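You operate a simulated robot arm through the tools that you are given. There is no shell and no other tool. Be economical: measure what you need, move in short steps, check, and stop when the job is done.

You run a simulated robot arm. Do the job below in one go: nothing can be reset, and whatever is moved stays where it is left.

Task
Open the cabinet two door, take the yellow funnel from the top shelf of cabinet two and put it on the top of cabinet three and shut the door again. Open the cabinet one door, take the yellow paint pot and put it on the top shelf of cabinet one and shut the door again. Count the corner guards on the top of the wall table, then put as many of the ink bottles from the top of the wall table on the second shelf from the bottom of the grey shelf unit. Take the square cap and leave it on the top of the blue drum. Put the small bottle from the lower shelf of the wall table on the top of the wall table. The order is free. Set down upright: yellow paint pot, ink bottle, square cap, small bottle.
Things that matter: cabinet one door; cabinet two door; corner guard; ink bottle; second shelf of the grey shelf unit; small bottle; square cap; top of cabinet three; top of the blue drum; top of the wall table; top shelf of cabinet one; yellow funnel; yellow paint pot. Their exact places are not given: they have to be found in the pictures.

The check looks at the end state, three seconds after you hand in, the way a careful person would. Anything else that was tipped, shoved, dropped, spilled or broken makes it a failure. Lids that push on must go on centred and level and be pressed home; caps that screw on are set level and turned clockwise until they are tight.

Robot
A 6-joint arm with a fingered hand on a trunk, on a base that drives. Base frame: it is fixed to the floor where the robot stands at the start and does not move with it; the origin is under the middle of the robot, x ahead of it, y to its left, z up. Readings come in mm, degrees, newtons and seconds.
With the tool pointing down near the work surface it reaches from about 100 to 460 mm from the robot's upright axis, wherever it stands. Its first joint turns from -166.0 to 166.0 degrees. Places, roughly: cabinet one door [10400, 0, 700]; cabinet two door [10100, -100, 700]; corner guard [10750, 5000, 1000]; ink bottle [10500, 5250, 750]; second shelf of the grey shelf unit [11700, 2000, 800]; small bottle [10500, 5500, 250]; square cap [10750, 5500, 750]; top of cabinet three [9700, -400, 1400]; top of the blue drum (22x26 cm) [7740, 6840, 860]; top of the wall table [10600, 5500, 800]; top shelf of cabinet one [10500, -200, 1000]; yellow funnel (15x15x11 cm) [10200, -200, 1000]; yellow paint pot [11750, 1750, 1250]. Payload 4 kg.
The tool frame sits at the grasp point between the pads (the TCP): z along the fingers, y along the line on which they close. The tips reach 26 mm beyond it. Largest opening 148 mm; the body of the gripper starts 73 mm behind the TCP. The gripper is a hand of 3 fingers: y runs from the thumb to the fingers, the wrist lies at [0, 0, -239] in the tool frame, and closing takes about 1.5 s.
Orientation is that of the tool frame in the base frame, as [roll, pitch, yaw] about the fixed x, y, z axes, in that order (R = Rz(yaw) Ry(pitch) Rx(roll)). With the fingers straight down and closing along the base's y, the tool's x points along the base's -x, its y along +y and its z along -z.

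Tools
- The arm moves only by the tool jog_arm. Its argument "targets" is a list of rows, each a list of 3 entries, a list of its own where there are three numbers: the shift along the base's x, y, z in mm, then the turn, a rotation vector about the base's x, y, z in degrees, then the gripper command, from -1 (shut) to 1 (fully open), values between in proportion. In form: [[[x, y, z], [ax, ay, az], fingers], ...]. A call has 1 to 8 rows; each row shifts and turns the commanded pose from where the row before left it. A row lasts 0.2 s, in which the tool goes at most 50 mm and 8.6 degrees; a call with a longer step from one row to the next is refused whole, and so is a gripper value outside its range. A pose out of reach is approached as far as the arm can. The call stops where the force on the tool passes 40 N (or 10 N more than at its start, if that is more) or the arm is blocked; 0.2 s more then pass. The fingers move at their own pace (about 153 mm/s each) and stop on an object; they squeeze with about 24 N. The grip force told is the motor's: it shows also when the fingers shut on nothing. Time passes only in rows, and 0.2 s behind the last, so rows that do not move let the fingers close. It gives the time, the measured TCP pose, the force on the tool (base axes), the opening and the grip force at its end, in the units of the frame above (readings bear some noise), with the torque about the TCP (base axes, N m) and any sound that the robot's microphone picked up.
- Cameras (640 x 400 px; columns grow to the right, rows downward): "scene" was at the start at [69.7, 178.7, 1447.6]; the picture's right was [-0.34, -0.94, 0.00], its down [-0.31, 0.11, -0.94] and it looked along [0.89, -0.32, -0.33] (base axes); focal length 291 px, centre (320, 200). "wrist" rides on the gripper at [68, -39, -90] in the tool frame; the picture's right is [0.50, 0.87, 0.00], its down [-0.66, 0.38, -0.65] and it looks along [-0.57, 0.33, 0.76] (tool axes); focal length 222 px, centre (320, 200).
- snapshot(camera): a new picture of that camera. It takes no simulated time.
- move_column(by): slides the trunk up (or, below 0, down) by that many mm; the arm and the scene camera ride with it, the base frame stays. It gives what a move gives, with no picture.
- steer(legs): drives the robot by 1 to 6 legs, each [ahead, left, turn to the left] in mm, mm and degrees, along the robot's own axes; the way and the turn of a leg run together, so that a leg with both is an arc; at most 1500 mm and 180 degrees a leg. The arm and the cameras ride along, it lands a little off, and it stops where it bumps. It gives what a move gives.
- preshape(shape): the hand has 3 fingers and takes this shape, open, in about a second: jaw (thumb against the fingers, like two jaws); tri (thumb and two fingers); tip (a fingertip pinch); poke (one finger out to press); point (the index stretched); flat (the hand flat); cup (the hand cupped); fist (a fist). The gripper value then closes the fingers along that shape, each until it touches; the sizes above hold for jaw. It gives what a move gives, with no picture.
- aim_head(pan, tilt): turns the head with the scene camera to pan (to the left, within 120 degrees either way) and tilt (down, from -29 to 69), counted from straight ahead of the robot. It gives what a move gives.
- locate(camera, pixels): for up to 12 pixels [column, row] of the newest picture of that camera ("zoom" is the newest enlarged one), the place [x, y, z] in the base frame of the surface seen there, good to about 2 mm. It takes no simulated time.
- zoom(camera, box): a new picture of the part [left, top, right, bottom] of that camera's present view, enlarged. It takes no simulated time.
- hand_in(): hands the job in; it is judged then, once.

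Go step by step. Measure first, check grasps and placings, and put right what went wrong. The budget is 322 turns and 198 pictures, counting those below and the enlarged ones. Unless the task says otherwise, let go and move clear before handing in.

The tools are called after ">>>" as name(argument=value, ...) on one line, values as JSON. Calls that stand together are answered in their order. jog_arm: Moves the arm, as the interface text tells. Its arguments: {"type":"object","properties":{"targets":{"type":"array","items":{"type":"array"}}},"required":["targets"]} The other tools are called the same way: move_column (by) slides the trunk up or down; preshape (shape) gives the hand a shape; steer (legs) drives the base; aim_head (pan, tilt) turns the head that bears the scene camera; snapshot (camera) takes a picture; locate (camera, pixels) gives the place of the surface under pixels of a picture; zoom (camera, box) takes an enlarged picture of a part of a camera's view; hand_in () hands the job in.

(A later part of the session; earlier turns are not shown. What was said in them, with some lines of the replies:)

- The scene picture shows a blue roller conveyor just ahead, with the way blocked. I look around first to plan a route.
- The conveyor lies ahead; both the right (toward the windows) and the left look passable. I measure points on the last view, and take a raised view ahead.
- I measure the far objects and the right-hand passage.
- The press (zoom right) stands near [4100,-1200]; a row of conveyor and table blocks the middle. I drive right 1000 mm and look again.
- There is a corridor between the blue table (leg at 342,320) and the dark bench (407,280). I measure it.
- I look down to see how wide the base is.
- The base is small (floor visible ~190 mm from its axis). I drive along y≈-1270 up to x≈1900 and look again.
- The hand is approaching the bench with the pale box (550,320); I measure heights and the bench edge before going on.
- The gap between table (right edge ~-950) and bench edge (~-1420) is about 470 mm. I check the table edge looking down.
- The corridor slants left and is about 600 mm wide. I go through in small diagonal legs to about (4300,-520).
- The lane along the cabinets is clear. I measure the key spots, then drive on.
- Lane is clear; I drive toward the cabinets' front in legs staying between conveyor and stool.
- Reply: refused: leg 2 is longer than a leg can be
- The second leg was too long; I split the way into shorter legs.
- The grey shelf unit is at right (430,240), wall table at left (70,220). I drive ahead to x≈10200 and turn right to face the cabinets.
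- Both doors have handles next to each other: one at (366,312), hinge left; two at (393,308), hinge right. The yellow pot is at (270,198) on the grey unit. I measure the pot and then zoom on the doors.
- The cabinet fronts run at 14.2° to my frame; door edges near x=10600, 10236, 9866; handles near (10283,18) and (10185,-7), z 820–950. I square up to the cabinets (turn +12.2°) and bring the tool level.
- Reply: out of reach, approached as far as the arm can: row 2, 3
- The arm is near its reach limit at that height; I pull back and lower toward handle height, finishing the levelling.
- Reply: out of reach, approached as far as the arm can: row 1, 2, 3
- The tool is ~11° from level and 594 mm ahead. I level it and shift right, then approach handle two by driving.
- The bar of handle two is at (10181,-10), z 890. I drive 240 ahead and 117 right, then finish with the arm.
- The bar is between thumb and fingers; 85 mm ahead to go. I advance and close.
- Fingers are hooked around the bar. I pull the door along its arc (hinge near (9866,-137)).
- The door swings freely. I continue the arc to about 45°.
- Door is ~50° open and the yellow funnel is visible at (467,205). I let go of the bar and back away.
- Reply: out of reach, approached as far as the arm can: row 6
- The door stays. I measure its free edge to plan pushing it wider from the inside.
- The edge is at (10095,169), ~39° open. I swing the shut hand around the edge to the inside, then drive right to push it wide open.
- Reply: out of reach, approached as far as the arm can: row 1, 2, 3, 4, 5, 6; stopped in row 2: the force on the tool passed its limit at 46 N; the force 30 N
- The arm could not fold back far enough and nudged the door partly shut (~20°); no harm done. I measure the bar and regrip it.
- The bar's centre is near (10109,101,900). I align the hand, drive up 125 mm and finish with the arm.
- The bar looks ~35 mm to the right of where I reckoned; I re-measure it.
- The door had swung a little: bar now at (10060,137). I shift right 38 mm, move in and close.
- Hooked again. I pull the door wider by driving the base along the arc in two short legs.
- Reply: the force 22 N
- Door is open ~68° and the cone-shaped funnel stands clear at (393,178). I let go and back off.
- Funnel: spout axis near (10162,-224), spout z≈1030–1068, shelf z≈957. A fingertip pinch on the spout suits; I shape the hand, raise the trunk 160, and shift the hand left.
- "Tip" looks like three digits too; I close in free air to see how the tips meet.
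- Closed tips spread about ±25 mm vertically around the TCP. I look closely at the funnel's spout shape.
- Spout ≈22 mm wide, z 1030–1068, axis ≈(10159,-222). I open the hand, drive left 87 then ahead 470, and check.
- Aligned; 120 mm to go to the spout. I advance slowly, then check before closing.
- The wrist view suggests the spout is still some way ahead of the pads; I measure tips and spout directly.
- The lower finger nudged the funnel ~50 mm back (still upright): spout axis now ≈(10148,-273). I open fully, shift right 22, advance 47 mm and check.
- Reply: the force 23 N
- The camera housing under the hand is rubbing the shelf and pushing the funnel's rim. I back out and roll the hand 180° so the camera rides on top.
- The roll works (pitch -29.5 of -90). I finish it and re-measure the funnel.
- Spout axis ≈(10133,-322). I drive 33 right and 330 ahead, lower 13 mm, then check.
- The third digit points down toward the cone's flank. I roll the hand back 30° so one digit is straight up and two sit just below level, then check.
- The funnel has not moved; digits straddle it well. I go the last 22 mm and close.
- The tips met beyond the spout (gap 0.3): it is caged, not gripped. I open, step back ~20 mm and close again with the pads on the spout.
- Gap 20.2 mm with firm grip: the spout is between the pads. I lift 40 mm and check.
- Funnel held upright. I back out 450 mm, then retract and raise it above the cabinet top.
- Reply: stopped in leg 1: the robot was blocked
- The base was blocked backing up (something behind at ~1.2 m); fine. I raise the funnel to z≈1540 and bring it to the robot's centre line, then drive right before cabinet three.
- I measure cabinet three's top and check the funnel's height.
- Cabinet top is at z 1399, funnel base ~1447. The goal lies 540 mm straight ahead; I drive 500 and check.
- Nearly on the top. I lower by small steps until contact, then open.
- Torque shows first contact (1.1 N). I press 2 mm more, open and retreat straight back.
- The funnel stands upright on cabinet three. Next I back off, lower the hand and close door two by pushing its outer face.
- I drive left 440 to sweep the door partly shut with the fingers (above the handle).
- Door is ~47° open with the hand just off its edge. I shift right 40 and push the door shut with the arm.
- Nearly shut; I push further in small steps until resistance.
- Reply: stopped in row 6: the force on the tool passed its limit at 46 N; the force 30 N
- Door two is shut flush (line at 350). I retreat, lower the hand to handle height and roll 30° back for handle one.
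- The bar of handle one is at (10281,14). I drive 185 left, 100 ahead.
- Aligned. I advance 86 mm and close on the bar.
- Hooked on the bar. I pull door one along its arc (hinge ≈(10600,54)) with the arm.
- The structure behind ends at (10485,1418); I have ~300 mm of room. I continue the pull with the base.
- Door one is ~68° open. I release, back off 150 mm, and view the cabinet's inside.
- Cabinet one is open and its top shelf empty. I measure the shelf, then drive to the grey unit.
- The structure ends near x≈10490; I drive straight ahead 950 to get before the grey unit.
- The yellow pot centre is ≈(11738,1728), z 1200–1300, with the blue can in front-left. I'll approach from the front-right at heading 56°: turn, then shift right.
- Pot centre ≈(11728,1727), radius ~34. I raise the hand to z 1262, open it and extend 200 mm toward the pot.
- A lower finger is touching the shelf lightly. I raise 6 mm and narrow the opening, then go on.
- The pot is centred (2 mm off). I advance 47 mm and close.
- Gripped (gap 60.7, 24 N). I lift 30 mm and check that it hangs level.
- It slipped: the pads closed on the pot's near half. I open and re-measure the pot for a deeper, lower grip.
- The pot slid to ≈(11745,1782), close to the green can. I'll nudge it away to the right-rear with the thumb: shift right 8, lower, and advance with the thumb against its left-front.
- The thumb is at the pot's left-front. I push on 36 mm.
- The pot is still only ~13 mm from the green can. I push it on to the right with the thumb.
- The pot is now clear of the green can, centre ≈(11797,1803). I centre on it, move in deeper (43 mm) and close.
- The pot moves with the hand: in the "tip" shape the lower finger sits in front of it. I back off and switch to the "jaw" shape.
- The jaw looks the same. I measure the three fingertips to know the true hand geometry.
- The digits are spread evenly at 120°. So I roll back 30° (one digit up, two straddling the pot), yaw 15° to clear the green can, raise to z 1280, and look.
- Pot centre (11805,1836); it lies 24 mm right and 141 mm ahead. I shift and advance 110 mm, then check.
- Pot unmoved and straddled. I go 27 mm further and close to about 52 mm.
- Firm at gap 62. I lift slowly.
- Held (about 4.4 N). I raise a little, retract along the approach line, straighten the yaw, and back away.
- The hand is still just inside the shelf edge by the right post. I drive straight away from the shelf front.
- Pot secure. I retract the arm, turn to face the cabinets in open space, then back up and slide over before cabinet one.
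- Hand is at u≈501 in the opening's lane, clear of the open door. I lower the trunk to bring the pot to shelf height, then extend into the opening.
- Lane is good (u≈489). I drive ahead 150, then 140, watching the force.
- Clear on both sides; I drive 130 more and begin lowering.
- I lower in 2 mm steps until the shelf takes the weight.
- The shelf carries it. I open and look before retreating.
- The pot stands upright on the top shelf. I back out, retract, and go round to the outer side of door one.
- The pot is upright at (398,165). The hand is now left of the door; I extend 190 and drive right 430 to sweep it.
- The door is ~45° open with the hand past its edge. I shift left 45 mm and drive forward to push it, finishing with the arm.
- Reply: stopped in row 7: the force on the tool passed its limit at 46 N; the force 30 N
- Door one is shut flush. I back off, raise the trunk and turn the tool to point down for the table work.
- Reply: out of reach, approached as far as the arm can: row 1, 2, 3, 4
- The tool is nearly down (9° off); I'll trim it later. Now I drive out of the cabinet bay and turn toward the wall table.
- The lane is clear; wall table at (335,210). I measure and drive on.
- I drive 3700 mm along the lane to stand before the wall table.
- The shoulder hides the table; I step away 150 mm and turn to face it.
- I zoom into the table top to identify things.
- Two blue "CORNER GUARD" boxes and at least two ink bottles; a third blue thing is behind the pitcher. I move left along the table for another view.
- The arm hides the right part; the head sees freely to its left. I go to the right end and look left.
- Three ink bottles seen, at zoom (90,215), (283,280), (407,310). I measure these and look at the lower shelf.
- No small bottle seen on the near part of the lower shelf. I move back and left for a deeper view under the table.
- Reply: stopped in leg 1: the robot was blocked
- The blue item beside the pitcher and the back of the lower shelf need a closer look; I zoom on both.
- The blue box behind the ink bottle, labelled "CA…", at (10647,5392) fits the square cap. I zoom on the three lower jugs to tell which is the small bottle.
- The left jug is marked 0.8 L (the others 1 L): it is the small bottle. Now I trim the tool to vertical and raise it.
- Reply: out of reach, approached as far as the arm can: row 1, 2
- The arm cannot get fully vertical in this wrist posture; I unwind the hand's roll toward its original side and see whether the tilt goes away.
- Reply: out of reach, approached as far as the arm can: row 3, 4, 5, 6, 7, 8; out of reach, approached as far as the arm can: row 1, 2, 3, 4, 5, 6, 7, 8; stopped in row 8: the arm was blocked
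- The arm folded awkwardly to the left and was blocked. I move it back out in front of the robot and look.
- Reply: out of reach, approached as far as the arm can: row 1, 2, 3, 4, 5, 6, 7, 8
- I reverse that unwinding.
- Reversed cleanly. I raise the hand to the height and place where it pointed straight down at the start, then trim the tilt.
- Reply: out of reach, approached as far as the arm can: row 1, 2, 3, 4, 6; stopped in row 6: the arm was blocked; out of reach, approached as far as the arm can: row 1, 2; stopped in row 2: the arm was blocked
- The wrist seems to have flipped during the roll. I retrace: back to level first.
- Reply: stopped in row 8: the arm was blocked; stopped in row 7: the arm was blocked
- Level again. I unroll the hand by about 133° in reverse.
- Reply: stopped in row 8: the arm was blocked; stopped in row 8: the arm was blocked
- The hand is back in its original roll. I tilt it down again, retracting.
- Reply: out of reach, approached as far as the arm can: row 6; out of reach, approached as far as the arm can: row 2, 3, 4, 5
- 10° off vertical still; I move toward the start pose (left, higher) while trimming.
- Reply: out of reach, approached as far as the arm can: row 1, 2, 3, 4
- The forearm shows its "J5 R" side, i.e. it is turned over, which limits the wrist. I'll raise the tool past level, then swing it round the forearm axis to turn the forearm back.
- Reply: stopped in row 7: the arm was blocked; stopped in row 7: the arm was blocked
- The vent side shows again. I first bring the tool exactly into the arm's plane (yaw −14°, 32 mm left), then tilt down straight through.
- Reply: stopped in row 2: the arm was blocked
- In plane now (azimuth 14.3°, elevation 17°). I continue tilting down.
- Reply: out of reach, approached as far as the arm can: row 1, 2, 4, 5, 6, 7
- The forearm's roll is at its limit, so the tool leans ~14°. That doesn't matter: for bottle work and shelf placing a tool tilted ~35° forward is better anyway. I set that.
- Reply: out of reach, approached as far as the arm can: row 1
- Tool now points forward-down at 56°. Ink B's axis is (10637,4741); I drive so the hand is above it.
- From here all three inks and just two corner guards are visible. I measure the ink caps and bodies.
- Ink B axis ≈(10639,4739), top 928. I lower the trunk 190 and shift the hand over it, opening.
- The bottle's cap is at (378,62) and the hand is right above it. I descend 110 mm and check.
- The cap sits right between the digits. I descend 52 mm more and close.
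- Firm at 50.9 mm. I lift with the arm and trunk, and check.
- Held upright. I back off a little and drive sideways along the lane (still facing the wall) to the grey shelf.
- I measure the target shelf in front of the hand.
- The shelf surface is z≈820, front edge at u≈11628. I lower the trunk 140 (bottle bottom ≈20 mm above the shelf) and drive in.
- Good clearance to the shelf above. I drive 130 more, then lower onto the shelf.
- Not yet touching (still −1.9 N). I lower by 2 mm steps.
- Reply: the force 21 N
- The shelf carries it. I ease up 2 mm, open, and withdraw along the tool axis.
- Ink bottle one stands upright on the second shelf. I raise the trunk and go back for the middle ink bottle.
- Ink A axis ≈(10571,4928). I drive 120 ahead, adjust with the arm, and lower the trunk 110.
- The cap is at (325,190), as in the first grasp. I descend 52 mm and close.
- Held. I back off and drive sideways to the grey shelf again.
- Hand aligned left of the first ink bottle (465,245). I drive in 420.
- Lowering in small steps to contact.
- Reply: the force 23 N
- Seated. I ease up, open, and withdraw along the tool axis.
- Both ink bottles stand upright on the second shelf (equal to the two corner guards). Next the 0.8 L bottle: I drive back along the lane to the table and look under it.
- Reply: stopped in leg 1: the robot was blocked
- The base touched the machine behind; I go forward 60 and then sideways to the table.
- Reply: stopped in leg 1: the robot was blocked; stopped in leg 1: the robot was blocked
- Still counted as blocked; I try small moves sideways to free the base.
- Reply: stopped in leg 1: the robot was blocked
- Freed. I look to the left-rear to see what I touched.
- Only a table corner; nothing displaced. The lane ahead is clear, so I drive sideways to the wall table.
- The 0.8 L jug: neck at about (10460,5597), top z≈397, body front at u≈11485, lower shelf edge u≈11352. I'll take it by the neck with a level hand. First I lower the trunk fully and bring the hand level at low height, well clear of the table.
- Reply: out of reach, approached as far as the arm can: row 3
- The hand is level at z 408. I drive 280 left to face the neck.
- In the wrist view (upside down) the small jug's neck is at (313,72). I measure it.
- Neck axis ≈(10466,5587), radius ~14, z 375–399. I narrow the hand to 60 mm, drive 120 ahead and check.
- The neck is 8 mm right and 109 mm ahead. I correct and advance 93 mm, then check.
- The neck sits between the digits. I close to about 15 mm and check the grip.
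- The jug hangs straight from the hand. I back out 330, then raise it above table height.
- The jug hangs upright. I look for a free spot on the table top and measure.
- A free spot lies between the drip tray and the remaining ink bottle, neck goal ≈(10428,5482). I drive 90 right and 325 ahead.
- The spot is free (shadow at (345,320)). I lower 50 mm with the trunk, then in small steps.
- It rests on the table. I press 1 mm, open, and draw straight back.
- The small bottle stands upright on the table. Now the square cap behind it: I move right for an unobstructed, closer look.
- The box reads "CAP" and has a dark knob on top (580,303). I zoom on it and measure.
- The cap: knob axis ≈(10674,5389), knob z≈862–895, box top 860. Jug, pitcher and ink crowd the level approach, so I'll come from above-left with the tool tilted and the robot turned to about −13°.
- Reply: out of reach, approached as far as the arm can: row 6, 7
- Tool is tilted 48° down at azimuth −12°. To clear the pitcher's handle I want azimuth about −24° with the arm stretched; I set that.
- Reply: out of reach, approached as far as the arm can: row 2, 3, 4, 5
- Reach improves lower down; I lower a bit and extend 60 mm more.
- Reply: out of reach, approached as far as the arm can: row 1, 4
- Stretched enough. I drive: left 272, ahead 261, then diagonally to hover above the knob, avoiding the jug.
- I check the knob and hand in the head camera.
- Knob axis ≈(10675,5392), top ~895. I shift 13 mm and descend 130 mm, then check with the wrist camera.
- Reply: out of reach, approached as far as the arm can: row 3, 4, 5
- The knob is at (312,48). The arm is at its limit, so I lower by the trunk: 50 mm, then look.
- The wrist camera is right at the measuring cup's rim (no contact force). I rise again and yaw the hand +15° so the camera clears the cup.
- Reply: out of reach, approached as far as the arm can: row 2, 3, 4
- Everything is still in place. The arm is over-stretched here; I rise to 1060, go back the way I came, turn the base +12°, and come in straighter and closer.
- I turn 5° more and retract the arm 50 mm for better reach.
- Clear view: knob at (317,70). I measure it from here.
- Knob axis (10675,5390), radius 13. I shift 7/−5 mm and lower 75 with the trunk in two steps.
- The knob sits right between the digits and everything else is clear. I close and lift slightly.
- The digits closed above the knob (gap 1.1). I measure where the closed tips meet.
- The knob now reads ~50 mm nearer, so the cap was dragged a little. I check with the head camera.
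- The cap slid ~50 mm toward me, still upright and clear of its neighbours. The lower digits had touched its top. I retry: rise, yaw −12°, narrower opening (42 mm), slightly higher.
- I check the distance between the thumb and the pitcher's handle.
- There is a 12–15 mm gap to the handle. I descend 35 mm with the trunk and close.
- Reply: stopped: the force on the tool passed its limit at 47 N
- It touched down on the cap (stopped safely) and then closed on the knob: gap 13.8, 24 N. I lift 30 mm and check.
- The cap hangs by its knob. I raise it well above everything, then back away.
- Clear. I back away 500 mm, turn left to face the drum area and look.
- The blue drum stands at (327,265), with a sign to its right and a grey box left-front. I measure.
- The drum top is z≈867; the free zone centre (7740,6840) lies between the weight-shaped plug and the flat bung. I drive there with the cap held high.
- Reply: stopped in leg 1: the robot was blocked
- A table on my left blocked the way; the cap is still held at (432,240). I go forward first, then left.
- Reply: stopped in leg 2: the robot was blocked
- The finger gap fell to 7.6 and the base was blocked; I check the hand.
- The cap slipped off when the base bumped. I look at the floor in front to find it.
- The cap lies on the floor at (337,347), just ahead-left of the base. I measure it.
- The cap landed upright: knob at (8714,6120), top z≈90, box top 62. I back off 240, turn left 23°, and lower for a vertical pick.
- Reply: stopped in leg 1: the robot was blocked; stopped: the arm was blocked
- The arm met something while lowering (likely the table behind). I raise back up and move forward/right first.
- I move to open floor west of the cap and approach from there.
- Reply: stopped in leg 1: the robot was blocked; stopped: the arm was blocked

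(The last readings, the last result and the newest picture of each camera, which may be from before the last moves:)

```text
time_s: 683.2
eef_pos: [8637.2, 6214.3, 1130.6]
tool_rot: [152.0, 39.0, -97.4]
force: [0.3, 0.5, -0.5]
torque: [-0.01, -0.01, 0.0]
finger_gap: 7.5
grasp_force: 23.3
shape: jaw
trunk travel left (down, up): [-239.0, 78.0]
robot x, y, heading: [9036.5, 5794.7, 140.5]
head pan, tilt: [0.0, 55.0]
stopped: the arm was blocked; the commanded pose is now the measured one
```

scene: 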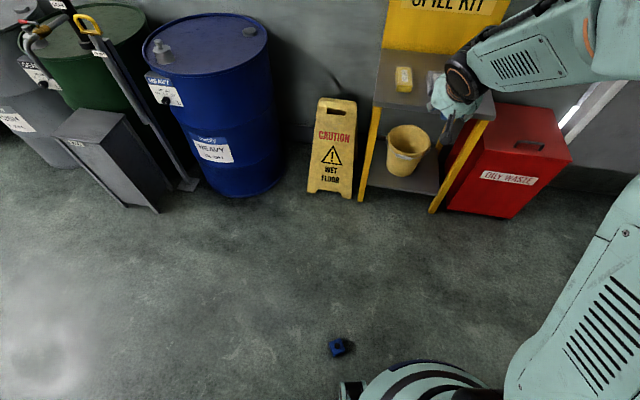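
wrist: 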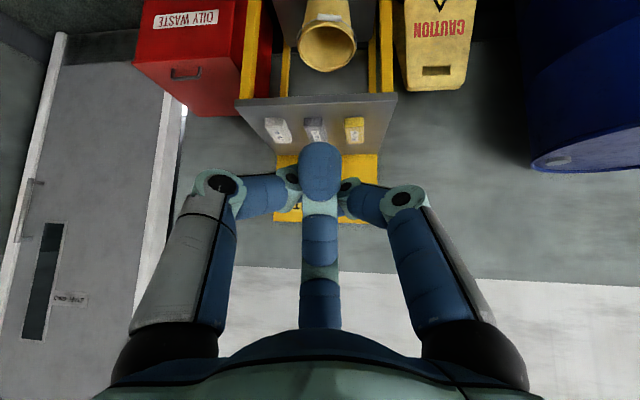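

Still blocked. I raise again and probe a small forward-right move.

>>> move_column(by=78)

>>> steer(legs=[[40, -80, 0]])

>>> steer(legs=[[60, 0, 0]])

```text
time_s: 684.4
eef_pos: [8645.3, 6209.5, 1212.3]
tool_rot: [151.6, 39.1, -97.7]
force: [-0.3, -0.3, -0.8]
torque: [0.04, 0.01, -0.01]
finger_gap: 7.4
grasp_force: 24.2
shape: jaw
trunk travel left (down, up): [-317.0, 0.0]
robot x, y, heading: [9035.3, 5790.6, 140.8]
head pan, tilt: [0.0, 55.0]
```

```text
time_s: 685.7
eef_pos: [8662.3, 6295.2, 1211.6]
tool_rot: [151.6, 39.0, -97.7]
force: [-0.2, 0.3, 0.2]
torque: [0.02, -0.02, 0.01]
finger_gap: 7.4
grasp_force: 24.4
shape: jaw
trunk travel left (down, up): [-317.0, 0.0]
robot x, y, heading: [9060.2, 5879.3, 141.0]
head pan, tilt: [0.0, 55.0]
```

```text
time_s: 686.7
eef_pos: [8615.8, 6332.5, 1212.1]
tool_rot: [151.8, 38.9, -97.7]
force: [-0.2, -0.5, 0.3]
torque: [0.0, 0.03, -0.01]
finger_gap: 7.7
grasp_force: 23.9
shape: jaw
trunk travel left (down, up): [-317.0, 0.0]
robot x, y, heading: [9013.1, 5917.2, 140.7]
head pan, tilt: [0.0, 55.0]
```

Free again. I take a spot east of the cap, away from that table, and face it.

>>> steer(legs=[[-60, -235, 0], [0, 0, 41]])

>>> move_column(by=-200)

```text
time_s: 691.3
eef_pos: [8634.0, 6108.1, 1211.8]
tool_rot: [151.6, 39.0, -56.2]
force: [0.2, 0.0, 0.2]
torque: [0.0, -0.02, -0.02]
finger_gap: 7.2
grasp_force: 24.0
shape: jaw
trunk travel left (down, up): [-317.0, 0.0]
robot x, y, heading: [9205.2, 6060.3, -177.7]
head pan, tilt: [0.0, 55.0]
```

```text
time_s: 693.5
eef_pos: [8633.5, 6108.5, 1011.9]
tool_rot: [151.6, 39.1, -56.2]
force: [0.1, -0.1, 0.1]
torque: [0.0, -0.01, 0.01]
finger_gap: 7.8
grasp_force: 24.0
shape: jaw
trunk travel left (down, up): [-117.0, 200.0]
robot x, y, heading: [9205.3, 6058.9, -177.7]
head pan, tilt: [0.0, 55.0]
```

Lowering works here. I lower fully, then bring the tool vertical and down toward the cap.

>>> move_column(by=-117)

>>> jog_arm(targets=[[[5.7, 0.8, -46], [-2.1, -7.51, 0], 0], [[5.7, 0.8, -46], [-2.1, -7.51, 0], 0], [[5.7, 0.8, -46], [-2.1, -7.51, 0], 0], [[5.7, 0.8, -46], [-2.1, -7.51, 0], 0], [[5.7, 0.8, -46], [-2.1, -7.51, 0], 0], [[5.7, 0.8, -46], [-2.1, -7.51, 0], 0], [[5.7, 0.8, -46], [0, 0, 0], 0]])

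>>> jog_arm(targets=[[[5.7, 0.8, -46], [0, 0, 0], 0], [[5.7, 0.8, -46], [0, 0, 0], 0], [[5.7, 0.8, -46], [0, 0, 0], 0], [[5.7, 0.8, -46], [0, 0, 0], 0], [[5.7, 0.8, -46], [0, 0, 0], 0], [[5.7, 0.8, -46], [0, 0, 0], 0]])

```text
time_s: 695.0
eef_pos: [8634.3, 6108.5, 896.3]
tool_rot: [151.6, 39.1, -56.3]
force: [-0.4, 0.1, -0.3]
torque: [-0.02, -0.02, 0.01]
finger_gap: 7.7
grasp_force: 24.1
shape: jaw
trunk travel left (down, up): [0.0, 317.0]
robot x, y, heading: [9205.4, 6057.7, -177.6]
head pan, tilt: [0.0, 55.0]
```

```text
time_s: 696.5
eef_pos: [8673.9, 6115.0, 571.4]
tool_rot: [179.9, 0.0, -45.9]
force: [1.0, 1.5, 1.0]
torque: [-0.02, -0.02, 0.02]
finger_gap: 73.2
grasp_force: 0.0
shape: jaw
trunk travel left (down, up): [0.0, 317.0]
robot x, y, heading: [9207.4, 6054.8, -177.7]
head pan, tilt: [0.0, 55.0]
```

```text
time_s: 698.0
eef_pos: [8705.4, 6119.4, 298.6]
tool_rot: [179.9, 0.1, -46.0]
force: [0.3, -0.1, 0.3]
torque: [0.03, 0.01, 0.02]
finger_gap: 73.6
grasp_force: 0.0
shape: jaw
trunk travel left (down, up): [0.0, 317.0]
robot x, y, heading: [9207.2, 6057.4, -177.8]
head pan, tilt: [0.0, 55.0]
```

The tool is exactly vertical now at z 299. I move over the knob, lower to z 190 and verify with the wrist camera.

>>> jog_arm(targets=[[[9, -2, -36], [0, 0, 0], -0.3], [[0, 0, -36], [0, 0, 0], -0.3], [[0, 0, -36], [0, 0, 0], -0.3]])

>>> snapshot(camera="wrist")

>>> locate(camera="wrist", pixels=[[320, 100], [320, 80], [320, 120], [320, 60], [300, 100], [340, 100], [320, 140], [280, 100], [360, 100]])

```text
time_s: 698.8
eef_pos: [8717.0, 6117.4, 189.8]
tool_rot: [179.9, 0.1, -45.9]
force: [0.4, -0.4, -0.1]
torque: [-0.02, -0.01, -0.02]
finger_gap: 52.0
grasp_force: 0.0
shape: jaw
trunk travel left (down, up): [0.0, 317.0]
robot x, y, heading: [9205.4, 6059.9, -177.5]
head pan, tilt: [0.0, 55.0]
```

```text
2 pictures are left
```

wrist: 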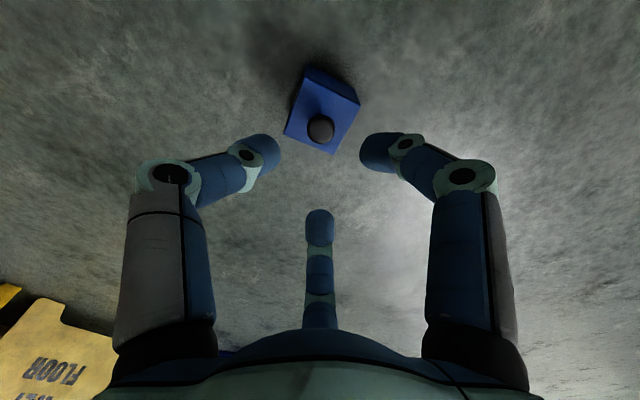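

```text
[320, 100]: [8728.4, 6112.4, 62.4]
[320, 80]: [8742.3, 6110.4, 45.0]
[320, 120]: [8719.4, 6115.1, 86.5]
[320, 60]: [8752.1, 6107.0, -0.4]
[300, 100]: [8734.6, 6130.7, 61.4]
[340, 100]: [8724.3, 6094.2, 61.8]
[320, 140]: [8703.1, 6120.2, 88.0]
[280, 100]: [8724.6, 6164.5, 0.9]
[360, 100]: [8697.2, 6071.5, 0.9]
```

Knob centre ≈(8711.5,6117.5), top ≈89, box top 62. I descend to z 91 and close.

>>> jog_arm(targets=[[[-5.5, 0, -30], [0, 0, 0], -0.3], [[0, 0, -30], [0, 0, 0], -0.3], [[0, 0, -25], [0, 0, 0], -0.3], [[0, 0, -9], [0, 0, 0], -0.3], [[0, 0, -4], [0, 0, 0], -0.3]])

>>> jog_arm(targets=[[[0, 0, 0], [0, 0, 0], -0.7], [[0, 0, 0], [0, 0, 0], -1], [[0, 0, 0], [0, 0, 0], -1], [[0, 0, 0], [0, 0, 0], -1], [[0, 0, 0], [0, 0, 0], -1]])

```text
time_s: 700.0
eef_pos: [8715.1, 6116.5, 94.7]
tool_rot: [179.9, 0.2, -46.0]
force: [0.4, -0.5, 0.3]
torque: [-0.02, 0.02, -0.05]
finger_gap: 52.2
grasp_force: 0.1
shape: jaw
out of reach, approached as far as the arm can: row 5
trunk travel left (down, up): [0.0, 317.0]
robot x, y, heading: [9206.2, 6057.2, -177.7]
head pan, tilt: [0.0, 55.0]
```

```text
time_s: 701.1
eef_pos: [8714.5, 6116.6, 94.5]
tool_rot: [179.8, 0.1, -46.0]
force: [-0.7, -0.6, -1.6]
torque: [0.01, 0.0, 0.01]
finger_gap: 14.6
grasp_force: 24.6
shape: jaw
trunk travel left (down, up): [0.0, 317.0]
robot x, y, heading: [9205.2, 6056.6, -177.9]
head pan, tilt: [0.0, 55.0]
```

Gap 14.6 with the load felt (−1.6 N). I lift gently and watch the gap.

>>> jog_arm(targets=[[[0, 0, 10], [0, 0, 0], -1], [[0, 0, 15], [0, 0, 0], -1], [[0, 0, 20], [0, 0, 0], -1], [[0, 0, 20], [0, 0, 0], -1], [[0, 0, 20], [0, 0, 0], -1]])

>>> locate(camera="wrist", pixels=[[320, 120]])

```text
time_s: 702.4
eef_pos: [8714.9, 6116.2, 181.0]
tool_rot: [-180.0, 0.0, -45.9]
force: [0.9, -0.8, 0.1]
torque: [-0.03, 0.0, -0.02]
finger_gap: 14.3
grasp_force: 23.7
shape: jaw
trunk travel left (down, up): [0.0, 317.0]
robot x, y, heading: [9205.8, 6057.7, -177.7]
head pan, tilt: [0.0, 55.0]
```

```text
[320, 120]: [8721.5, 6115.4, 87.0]
```

Held. I raise the trunk fully and then the arm, keeping the tool vertical.

>>> move_column(by=317)

>>> jog_arm(targets=[[[0, 0, 45], [0, 0, 0], -1], [[0, 0, 45], [0, 0, 0], -1], [[0, 0, 45], [0, 0, 0], -1], [[0, 0, 45], [0, 0, 0], -1], [[0, 0, 45], [0, 0, 0], -1], [[0, 0, 45], [0, 0, 0], -1], [[0, 0, 45], [0, 0, 0], -1], [[0, 0, 45], [0, 0, 0], -1]])

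>>> jog_arm(targets=[[[0, 0, 45], [0, 0, 0], -1], [[0, 0, 45], [0, 0, 0], -1], [[0, 0, 40], [0, 0, 0], -1]])

```text
time_s: 705.5
eef_pos: [8715.8, 6116.8, 496.6]
tool_rot: [179.9, 0.1, -46.1]
force: [0.0, 0.6, -0.7]
torque: [0.01, 0.02, 0.01]
finger_gap: 14.3
grasp_force: 23.6
shape: jaw
trunk travel left (down, up): [-317.0, 0.0]
robot x, y, heading: [9208.2, 6058.4, -177.7]
head pan, tilt: [0.0, 55.0]
```

```text
time_s: 707.3
eef_pos: [8715.2, 6118.3, 854.2]
tool_rot: [179.9, 0.1, -45.9]
force: [0.0, 0.6, -1.1]
torque: [0.03, 0.02, 0.0]
finger_gap: 14.2
grasp_force: 24.0
shape: jaw
trunk travel left (down, up): [-317.0, 0.0]
robot x, y, heading: [9208.2, 6057.9, -177.8]
head pan, tilt: [0.0, 55.0]
```

```text
time_s: 708.1
eef_pos: [8715.5, 6114.2, 986.5]
tool_rot: [180.0, 0.1, -45.9]
force: [0.1, -0.5, 0.0]
torque: [-0.04, -0.02, 0.01]
finger_gap: 14.1
grasp_force: 23.7
shape: jaw
trunk travel left (down, up): [-317.0, 0.0]
robot x, y, heading: [9207.9, 6057.3, -177.4]
head pan, tilt: [0.0, 55.0]
```

Still vertical and held. I raise 30 more, turn toward the drum and drive there in legs.

>>> jog_arm(targets=[[[0, 0, 30], [0, 0, 0], -1]])

>>> steer(legs=[[0, 0, -67.3]])

>>> steer(legs=[[260, 530, 0], [260, 530, 0]])

```text
time_s: 708.5
eef_pos: [8716.9, 6116.5, 1016.5]
tool_rot: [179.9, 0.1, -46.0]
force: [-0.2, 0.1, 0.4]
torque: [-0.01, 0.04, -0.02]
finger_gap: 14.4
grasp_force: 23.7
shape: jaw
trunk travel left (down, up): [-317.0, 0.0]
robot x, y, heading: [9207.8, 6062.3, -177.7]
head pan, tilt: [0.0, 55.0]
```

```text
time_s: 711.8
eef_pos: [9072.3, 6534.8, 1016.3]
tool_rot: [179.9, 0.0, -113.5]
force: [0.3, -0.4, -0.8]
torque: [-0.03, 0.0, -0.03]
finger_gap: 13.9
grasp_force: 24.3
shape: jaw
trunk travel left (down, up): [-317.0, 0.0]
robot x, y, heading: [9206.7, 6053.9, 114.9]
head pan, tilt: [0.0, 55.0]
```

```text
time_s: 721.7
eef_pos: [7886.8, 6543.7, 1016.3]
tool_rot: [179.9, 0.1, -112.7]
force: [-0.2, -1.0, 0.2]
torque: [-0.01, 0.0, -0.01]
finger_gap: 13.4
grasp_force: 23.7
shape: jaw
trunk travel left (down, up): [-317.0, 0.0]
robot x, y, heading: [8028.1, 6071.1, 115.7]
head pan, tilt: [0.0, 55.0]
```

Gap steady. I aim for (7765,6790) on the drum top and drive the last 275 mm.

>>> steer(legs=[[275, 3, 0]])

>>> aim_head(pan=0, tilt=40)

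>>> snapshot(camera="scene")

>>> locate(camera="scene", pixels=[[320, 200], [350, 200], [380, 200], [350, 230], [380, 230], [320, 230], [400, 215], [300, 180], [350, 180], [380, 260]])

```text
time_s: 723.7
eef_pos: [7763.9, 6789.8, 1015.7]
tool_rot: [179.9, 0.0, -112.6]
force: [0.6, 1.2, -0.8]
torque: [-0.05, 0.0, 0.02]
finger_gap: 13.6
grasp_force: 23.7
shape: jaw
trunk travel left (down, up): [-317.0, 0.0]
robot x, y, heading: [7905.9, 6314.8, 116.0]
head pan, tilt: [0.0, 55.0]
```

```text
time_s: 724.5
eef_pos: [7764.1, 6790.4, 1016.9]
tool_rot: [179.9, 0.1, -112.5]
force: [-0.6, 0.9, -0.5]
torque: [-0.01, 0.01, -0.02]
finger_gap: 13.6
grasp_force: 23.9
shape: jaw
trunk travel left (down, up): [-317.0, 0.0]
robot x, y, heading: [7907.9, 6314.6, 115.9]
head pan, tilt: [0.0, 40.0]
```

```text
1 pictures are left
```

scene: 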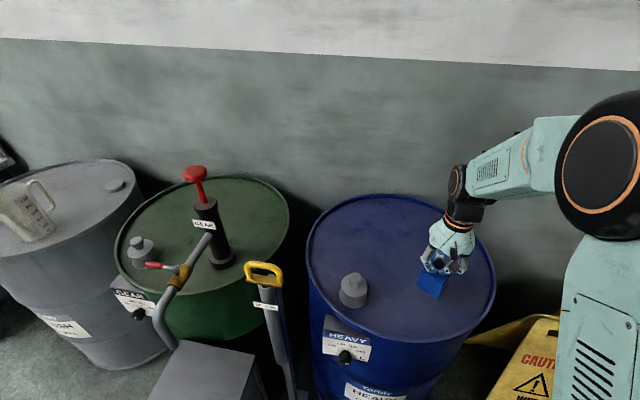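

```text
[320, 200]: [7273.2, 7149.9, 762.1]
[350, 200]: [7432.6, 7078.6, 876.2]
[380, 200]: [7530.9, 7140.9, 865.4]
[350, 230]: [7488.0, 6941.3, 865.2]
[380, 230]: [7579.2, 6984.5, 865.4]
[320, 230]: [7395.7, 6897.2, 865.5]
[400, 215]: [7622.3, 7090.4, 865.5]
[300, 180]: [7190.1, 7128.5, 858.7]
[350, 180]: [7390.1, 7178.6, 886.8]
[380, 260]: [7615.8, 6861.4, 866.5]
```

The cap hangs over the drum top, well inside the rim and clear of the plug. I lower with the trunk 44 mm, then by small steps.

>>> move_column(by=-44)

>>> jog_arm(targets=[[[0, 0, -2], [0, 0, 0], -1], [[0, 0, -2], [0, 0, 0], -1], [[0, 0, -2], [0, 0, 0], -1]])

>>> jog_arm(targets=[[[0, 0, -2], [0, 0, 0], -1], [[0, 0, -2], [0, 0, 0], -1]])

```text
time_s: 725.3
eef_pos: [7762.8, 6791.5, 972.7]
tool_rot: [179.9, 0.1, -112.5]
force: [0.0, 0.3, -0.7]
torque: [-0.01, 0.0, 0.0]
finger_gap: 13.8
grasp_force: 23.8
shape: jaw
trunk travel left (down, up): [-273.0, 44.0]
robot x, y, heading: [7906.2, 6313.9, 115.6]
head pan, tilt: [0.0, 40.0]
```

```text
time_s: 726.1
eef_pos: [7764.3, 6792.0, 966.3]
tool_rot: [179.9, 0.0, -112.5]
force: [0.6, -0.3, -0.4]
torque: [-0.01, 0.02, -0.01]
finger_gap: 13.9
grasp_force: 24.0
shape: jaw
trunk travel left (down, up): [-273.0, 44.0]
robot x, y, heading: [7907.8, 6321.1, 115.7]
head pan, tilt: [0.0, 40.0]
```

```text
time_s: 726.7
eef_pos: [7764.3, 6790.6, 961.4]
tool_rot: [179.9, 0.2, -112.6]
force: [-1.2, -0.5, -0.1]
torque: [-0.06, 0.02, -0.03]
finger_gap: 13.8
grasp_force: 24.0
shape: jaw
trunk travel left (down, up): [-273.0, 44.0]
robot x, y, heading: [7905.8, 6314.8, 115.8]
head pan, tilt: [0.0, 40.0]
```

>>> jog_arm(targets=[[[0, 0, -1], [0, 0, 0], -1], [[0, 0, -1], [0, 0, 0], -1]])

>>> jog_arm(targets=[[[0, 0, -1], [0, 0, 0], -1], [[0, 0, -1], [0, 0, 0], -1]])

```text
time_s: 727.3
eef_pos: [7763.5, 6790.8, 960.5]
tool_rot: [179.9, 0.0, -112.4]
force: [0.4, -0.4, -1.0]
torque: [0.01, 0.04, 0.03]
finger_gap: 13.8
grasp_force: 24.2
shape: jaw
trunk travel left (down, up): [-273.0, 44.0]
robot x, y, heading: [7904.7, 6318.5, 116.0]
head pan, tilt: [0.0, 40.0]
```

```text
time_s: 727.9
eef_pos: [7763.9, 6790.5, 960.4]
tool_rot: [179.9, 0.1, -112.4]
force: [-0.1, 0.2, -1.0]
torque: [0.01, 0.0, 0.0]
finger_gap: 13.8
grasp_force: 24.6
shape: jaw
trunk travel left (down, up): [-273.0, 44.0]
robot x, y, heading: [7908.3, 6316.9, 116.4]
head pan, tilt: [0.0, 40.0]
```

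No contact yet; I continue by small steps.

>>> jog_arm(targets=[[[0, 0, -1.5], [0, 0, 0], -1], [[0, 0, -1.5], [0, 0, 0], -1]])

>>> jog_arm(targets=[[[0, 0, -1.5], [0, 0, 0], -1], [[0, 0, -1], [0, 0, 0], -1]])

```text
time_s: 728.5
eef_pos: [7764.1, 6790.7, 956.3]
tool_rot: [179.8, 0.1, -112.6]
force: [0.8, -1.2, 5.1]
torque: [0.08, 0.06, 0.0]
finger_gap: 14.0
grasp_force: 23.7
shape: jaw
trunk travel left (down, up): [-273.0, 44.0]
robot x, y, heading: [7907.1, 6314.4, 115.8]
head pan, tilt: [0.0, 40.0]
```

```text
time_s: 729.1
eef_pos: [7766.2, 6789.3, 955.6]
tool_rot: [179.8, 0.3, -112.6]
force: [3.4, -1.8, 18.1]
torque: [0.14, 0.21, 0.0]
finger_gap: 14.1
grasp_force: 23.6
shape: jaw
trunk travel left (down, up): [-273.0, 44.0]
robot x, y, heading: [7901.7, 6316.5, 115.7]
head pan, tilt: [0.0, 40.0]
```

It is firmly on the drum. I ease 2 mm, open, and lift straight off, then back away and take the last check.

>>> jog_arm(targets=[[[0, 0, 1.5], [0, 0, 0], -1], [[0, 0, 0], [0, 0, 0], -0.5], [[0, 0, 0], [0, 0, 0], -0.2], [[0, 0, 0], [0, 0, 0], -0.2], [[0, 0, 0], [0, 0, 0], -0.2]])

>>> jog_arm(targets=[[[0, 0, 15], [0, 0, 0], -0.2], [[0, 0, 25], [0, 0, 0], -0.2], [[0, 0, 30], [0, 0, 0], -0.2]])

>>> move_column(by=44)

>>> steer(legs=[[-250, 0, 0]])

>>> zoom(camera="scene", box=[260, 80, 560, 270])

```text
time_s: 730.3
eef_pos: [7764.1, 6789.1, 954.9]
tool_rot: [179.9, 0.1, -112.5]
force: [0.7, -0.2, 10.8]
torque: [0.06, 0.1, 0.01]
finger_gap: 57.1
grasp_force: 0.0
shape: jaw
trunk travel left (down, up): [-273.0, 44.0]
robot x, y, heading: [7905.5, 6313.2, 115.9]
head pan, tilt: [0.0, 40.0]
```

```text
time_s: 731.1
eef_pos: [7764.8, 6791.1, 1024.4]
tool_rot: [179.9, 0.0, -112.5]
force: [1.0, -0.3, -0.3]
torque: [0.0, 0.01, -0.02]
finger_gap: 58.9
grasp_force: 0.1
shape: jaw
trunk travel left (down, up): [-273.0, 44.0]
robot x, y, heading: [7903.8, 6314.9, 115.8]
head pan, tilt: [0.0, 40.0]
```

```text
time_s: 732.0
eef_pos: [7764.5, 6790.0, 1068.8]
tool_rot: [179.9, 0.1, -112.6]
force: [-0.3, -0.3, -0.2]
torque: [-0.01, 0.01, -0.01]
finger_gap: 58.9
grasp_force: 0.1
shape: jaw
trunk travel left (down, up): [-317.0, 0.0]
robot x, y, heading: [7904.9, 6317.7, 115.7]
head pan, tilt: [0.0, 40.0]
```

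```text
time_s: 733.9
eef_pos: [7875.5, 6559.1, 1068.5]
tool_rot: [179.8, 0.0, -112.5]
force: [0.2, 0.2, -0.2]
torque: [0.02, 0.0, -0.01]
finger_gap: 59.0
grasp_force: 0.1
shape: jaw
trunk travel left (down, up): [-317.0, 0.0]
robot x, y, heading: [8018.2, 6082.1, 116.0]
head pan, tilt: [0.0, 40.0]
```

```text
2.11 times, centred on (410, 175) of scene
```

zoom: 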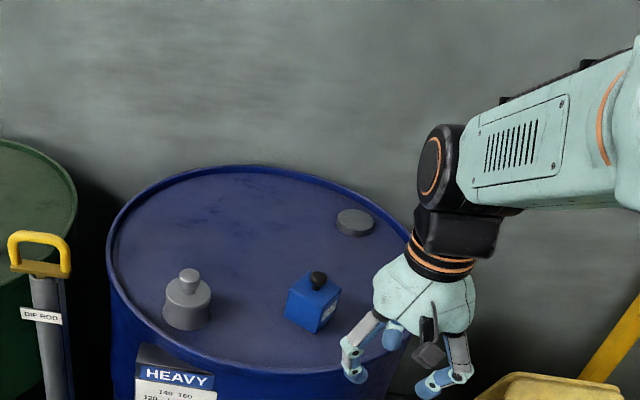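

The cap is on the drum. I verify by heights that it stands level.

>>> locate(camera="zoom", pixels=[[318, 280], [308, 278], [331, 292], [320, 288], [300, 300], [322, 320], [288, 314], [318, 332], [336, 300], [312, 285], [305, 330], [292, 295]])

```text
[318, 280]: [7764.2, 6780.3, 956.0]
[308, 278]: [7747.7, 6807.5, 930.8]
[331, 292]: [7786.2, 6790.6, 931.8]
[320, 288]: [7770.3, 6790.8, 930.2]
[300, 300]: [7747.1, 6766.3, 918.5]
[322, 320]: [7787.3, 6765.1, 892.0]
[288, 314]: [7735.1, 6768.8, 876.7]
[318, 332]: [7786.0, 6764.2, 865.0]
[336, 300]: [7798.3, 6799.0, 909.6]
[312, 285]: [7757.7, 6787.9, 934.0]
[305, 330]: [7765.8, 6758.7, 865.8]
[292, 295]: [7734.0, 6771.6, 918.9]
```

The cap's top face reads 930–932 mm at every point measured, so it stands level on the drum. Everything is set down and the hand is clear, so I hand in.

>>> hand_in()

```text
The job is handed in.
```

I handed the job in with every item where the task asked for it; one item was dropped on the way and a few things were bumped.

- **Yellow funnel:** on top of cabinet three, spout up. Cabinet two's door is shut.
- **Yellow paint pot:** upright on the top shelf of cabinet one. Cabinet one's door is shut.
- **Ink bottles:** I counted two corner guards on the wall table, so two ink bottles stand upright on the second shelf of the grey unit. The third stays on the wall table.
- **Small bottle:** I took the 0.8 L jug, the only one on the lower shelf not marked 1 L. It stands upright on the wall table.
- **Square cap:** I took the blue box labelled "CAP". It stands level on the blue drum.

**What went wrong along the way:**
- **Paint pot:** it slipped once and slid on the grey shelf before I got a firm grip.
- **Square cap:** my first grab dragged it about 50 mm on the table. It later slipped out of the hand and fell to the floor; I found it upright and picked it up again.
- **Base bumps:** the base was stopped by machines and tables several times. I saw nothing displaced, but I did not check behind the robot each time.
- **Arm stopped while lowering:** twice the arm was stopped by something I could not see, near the table south of the drum.
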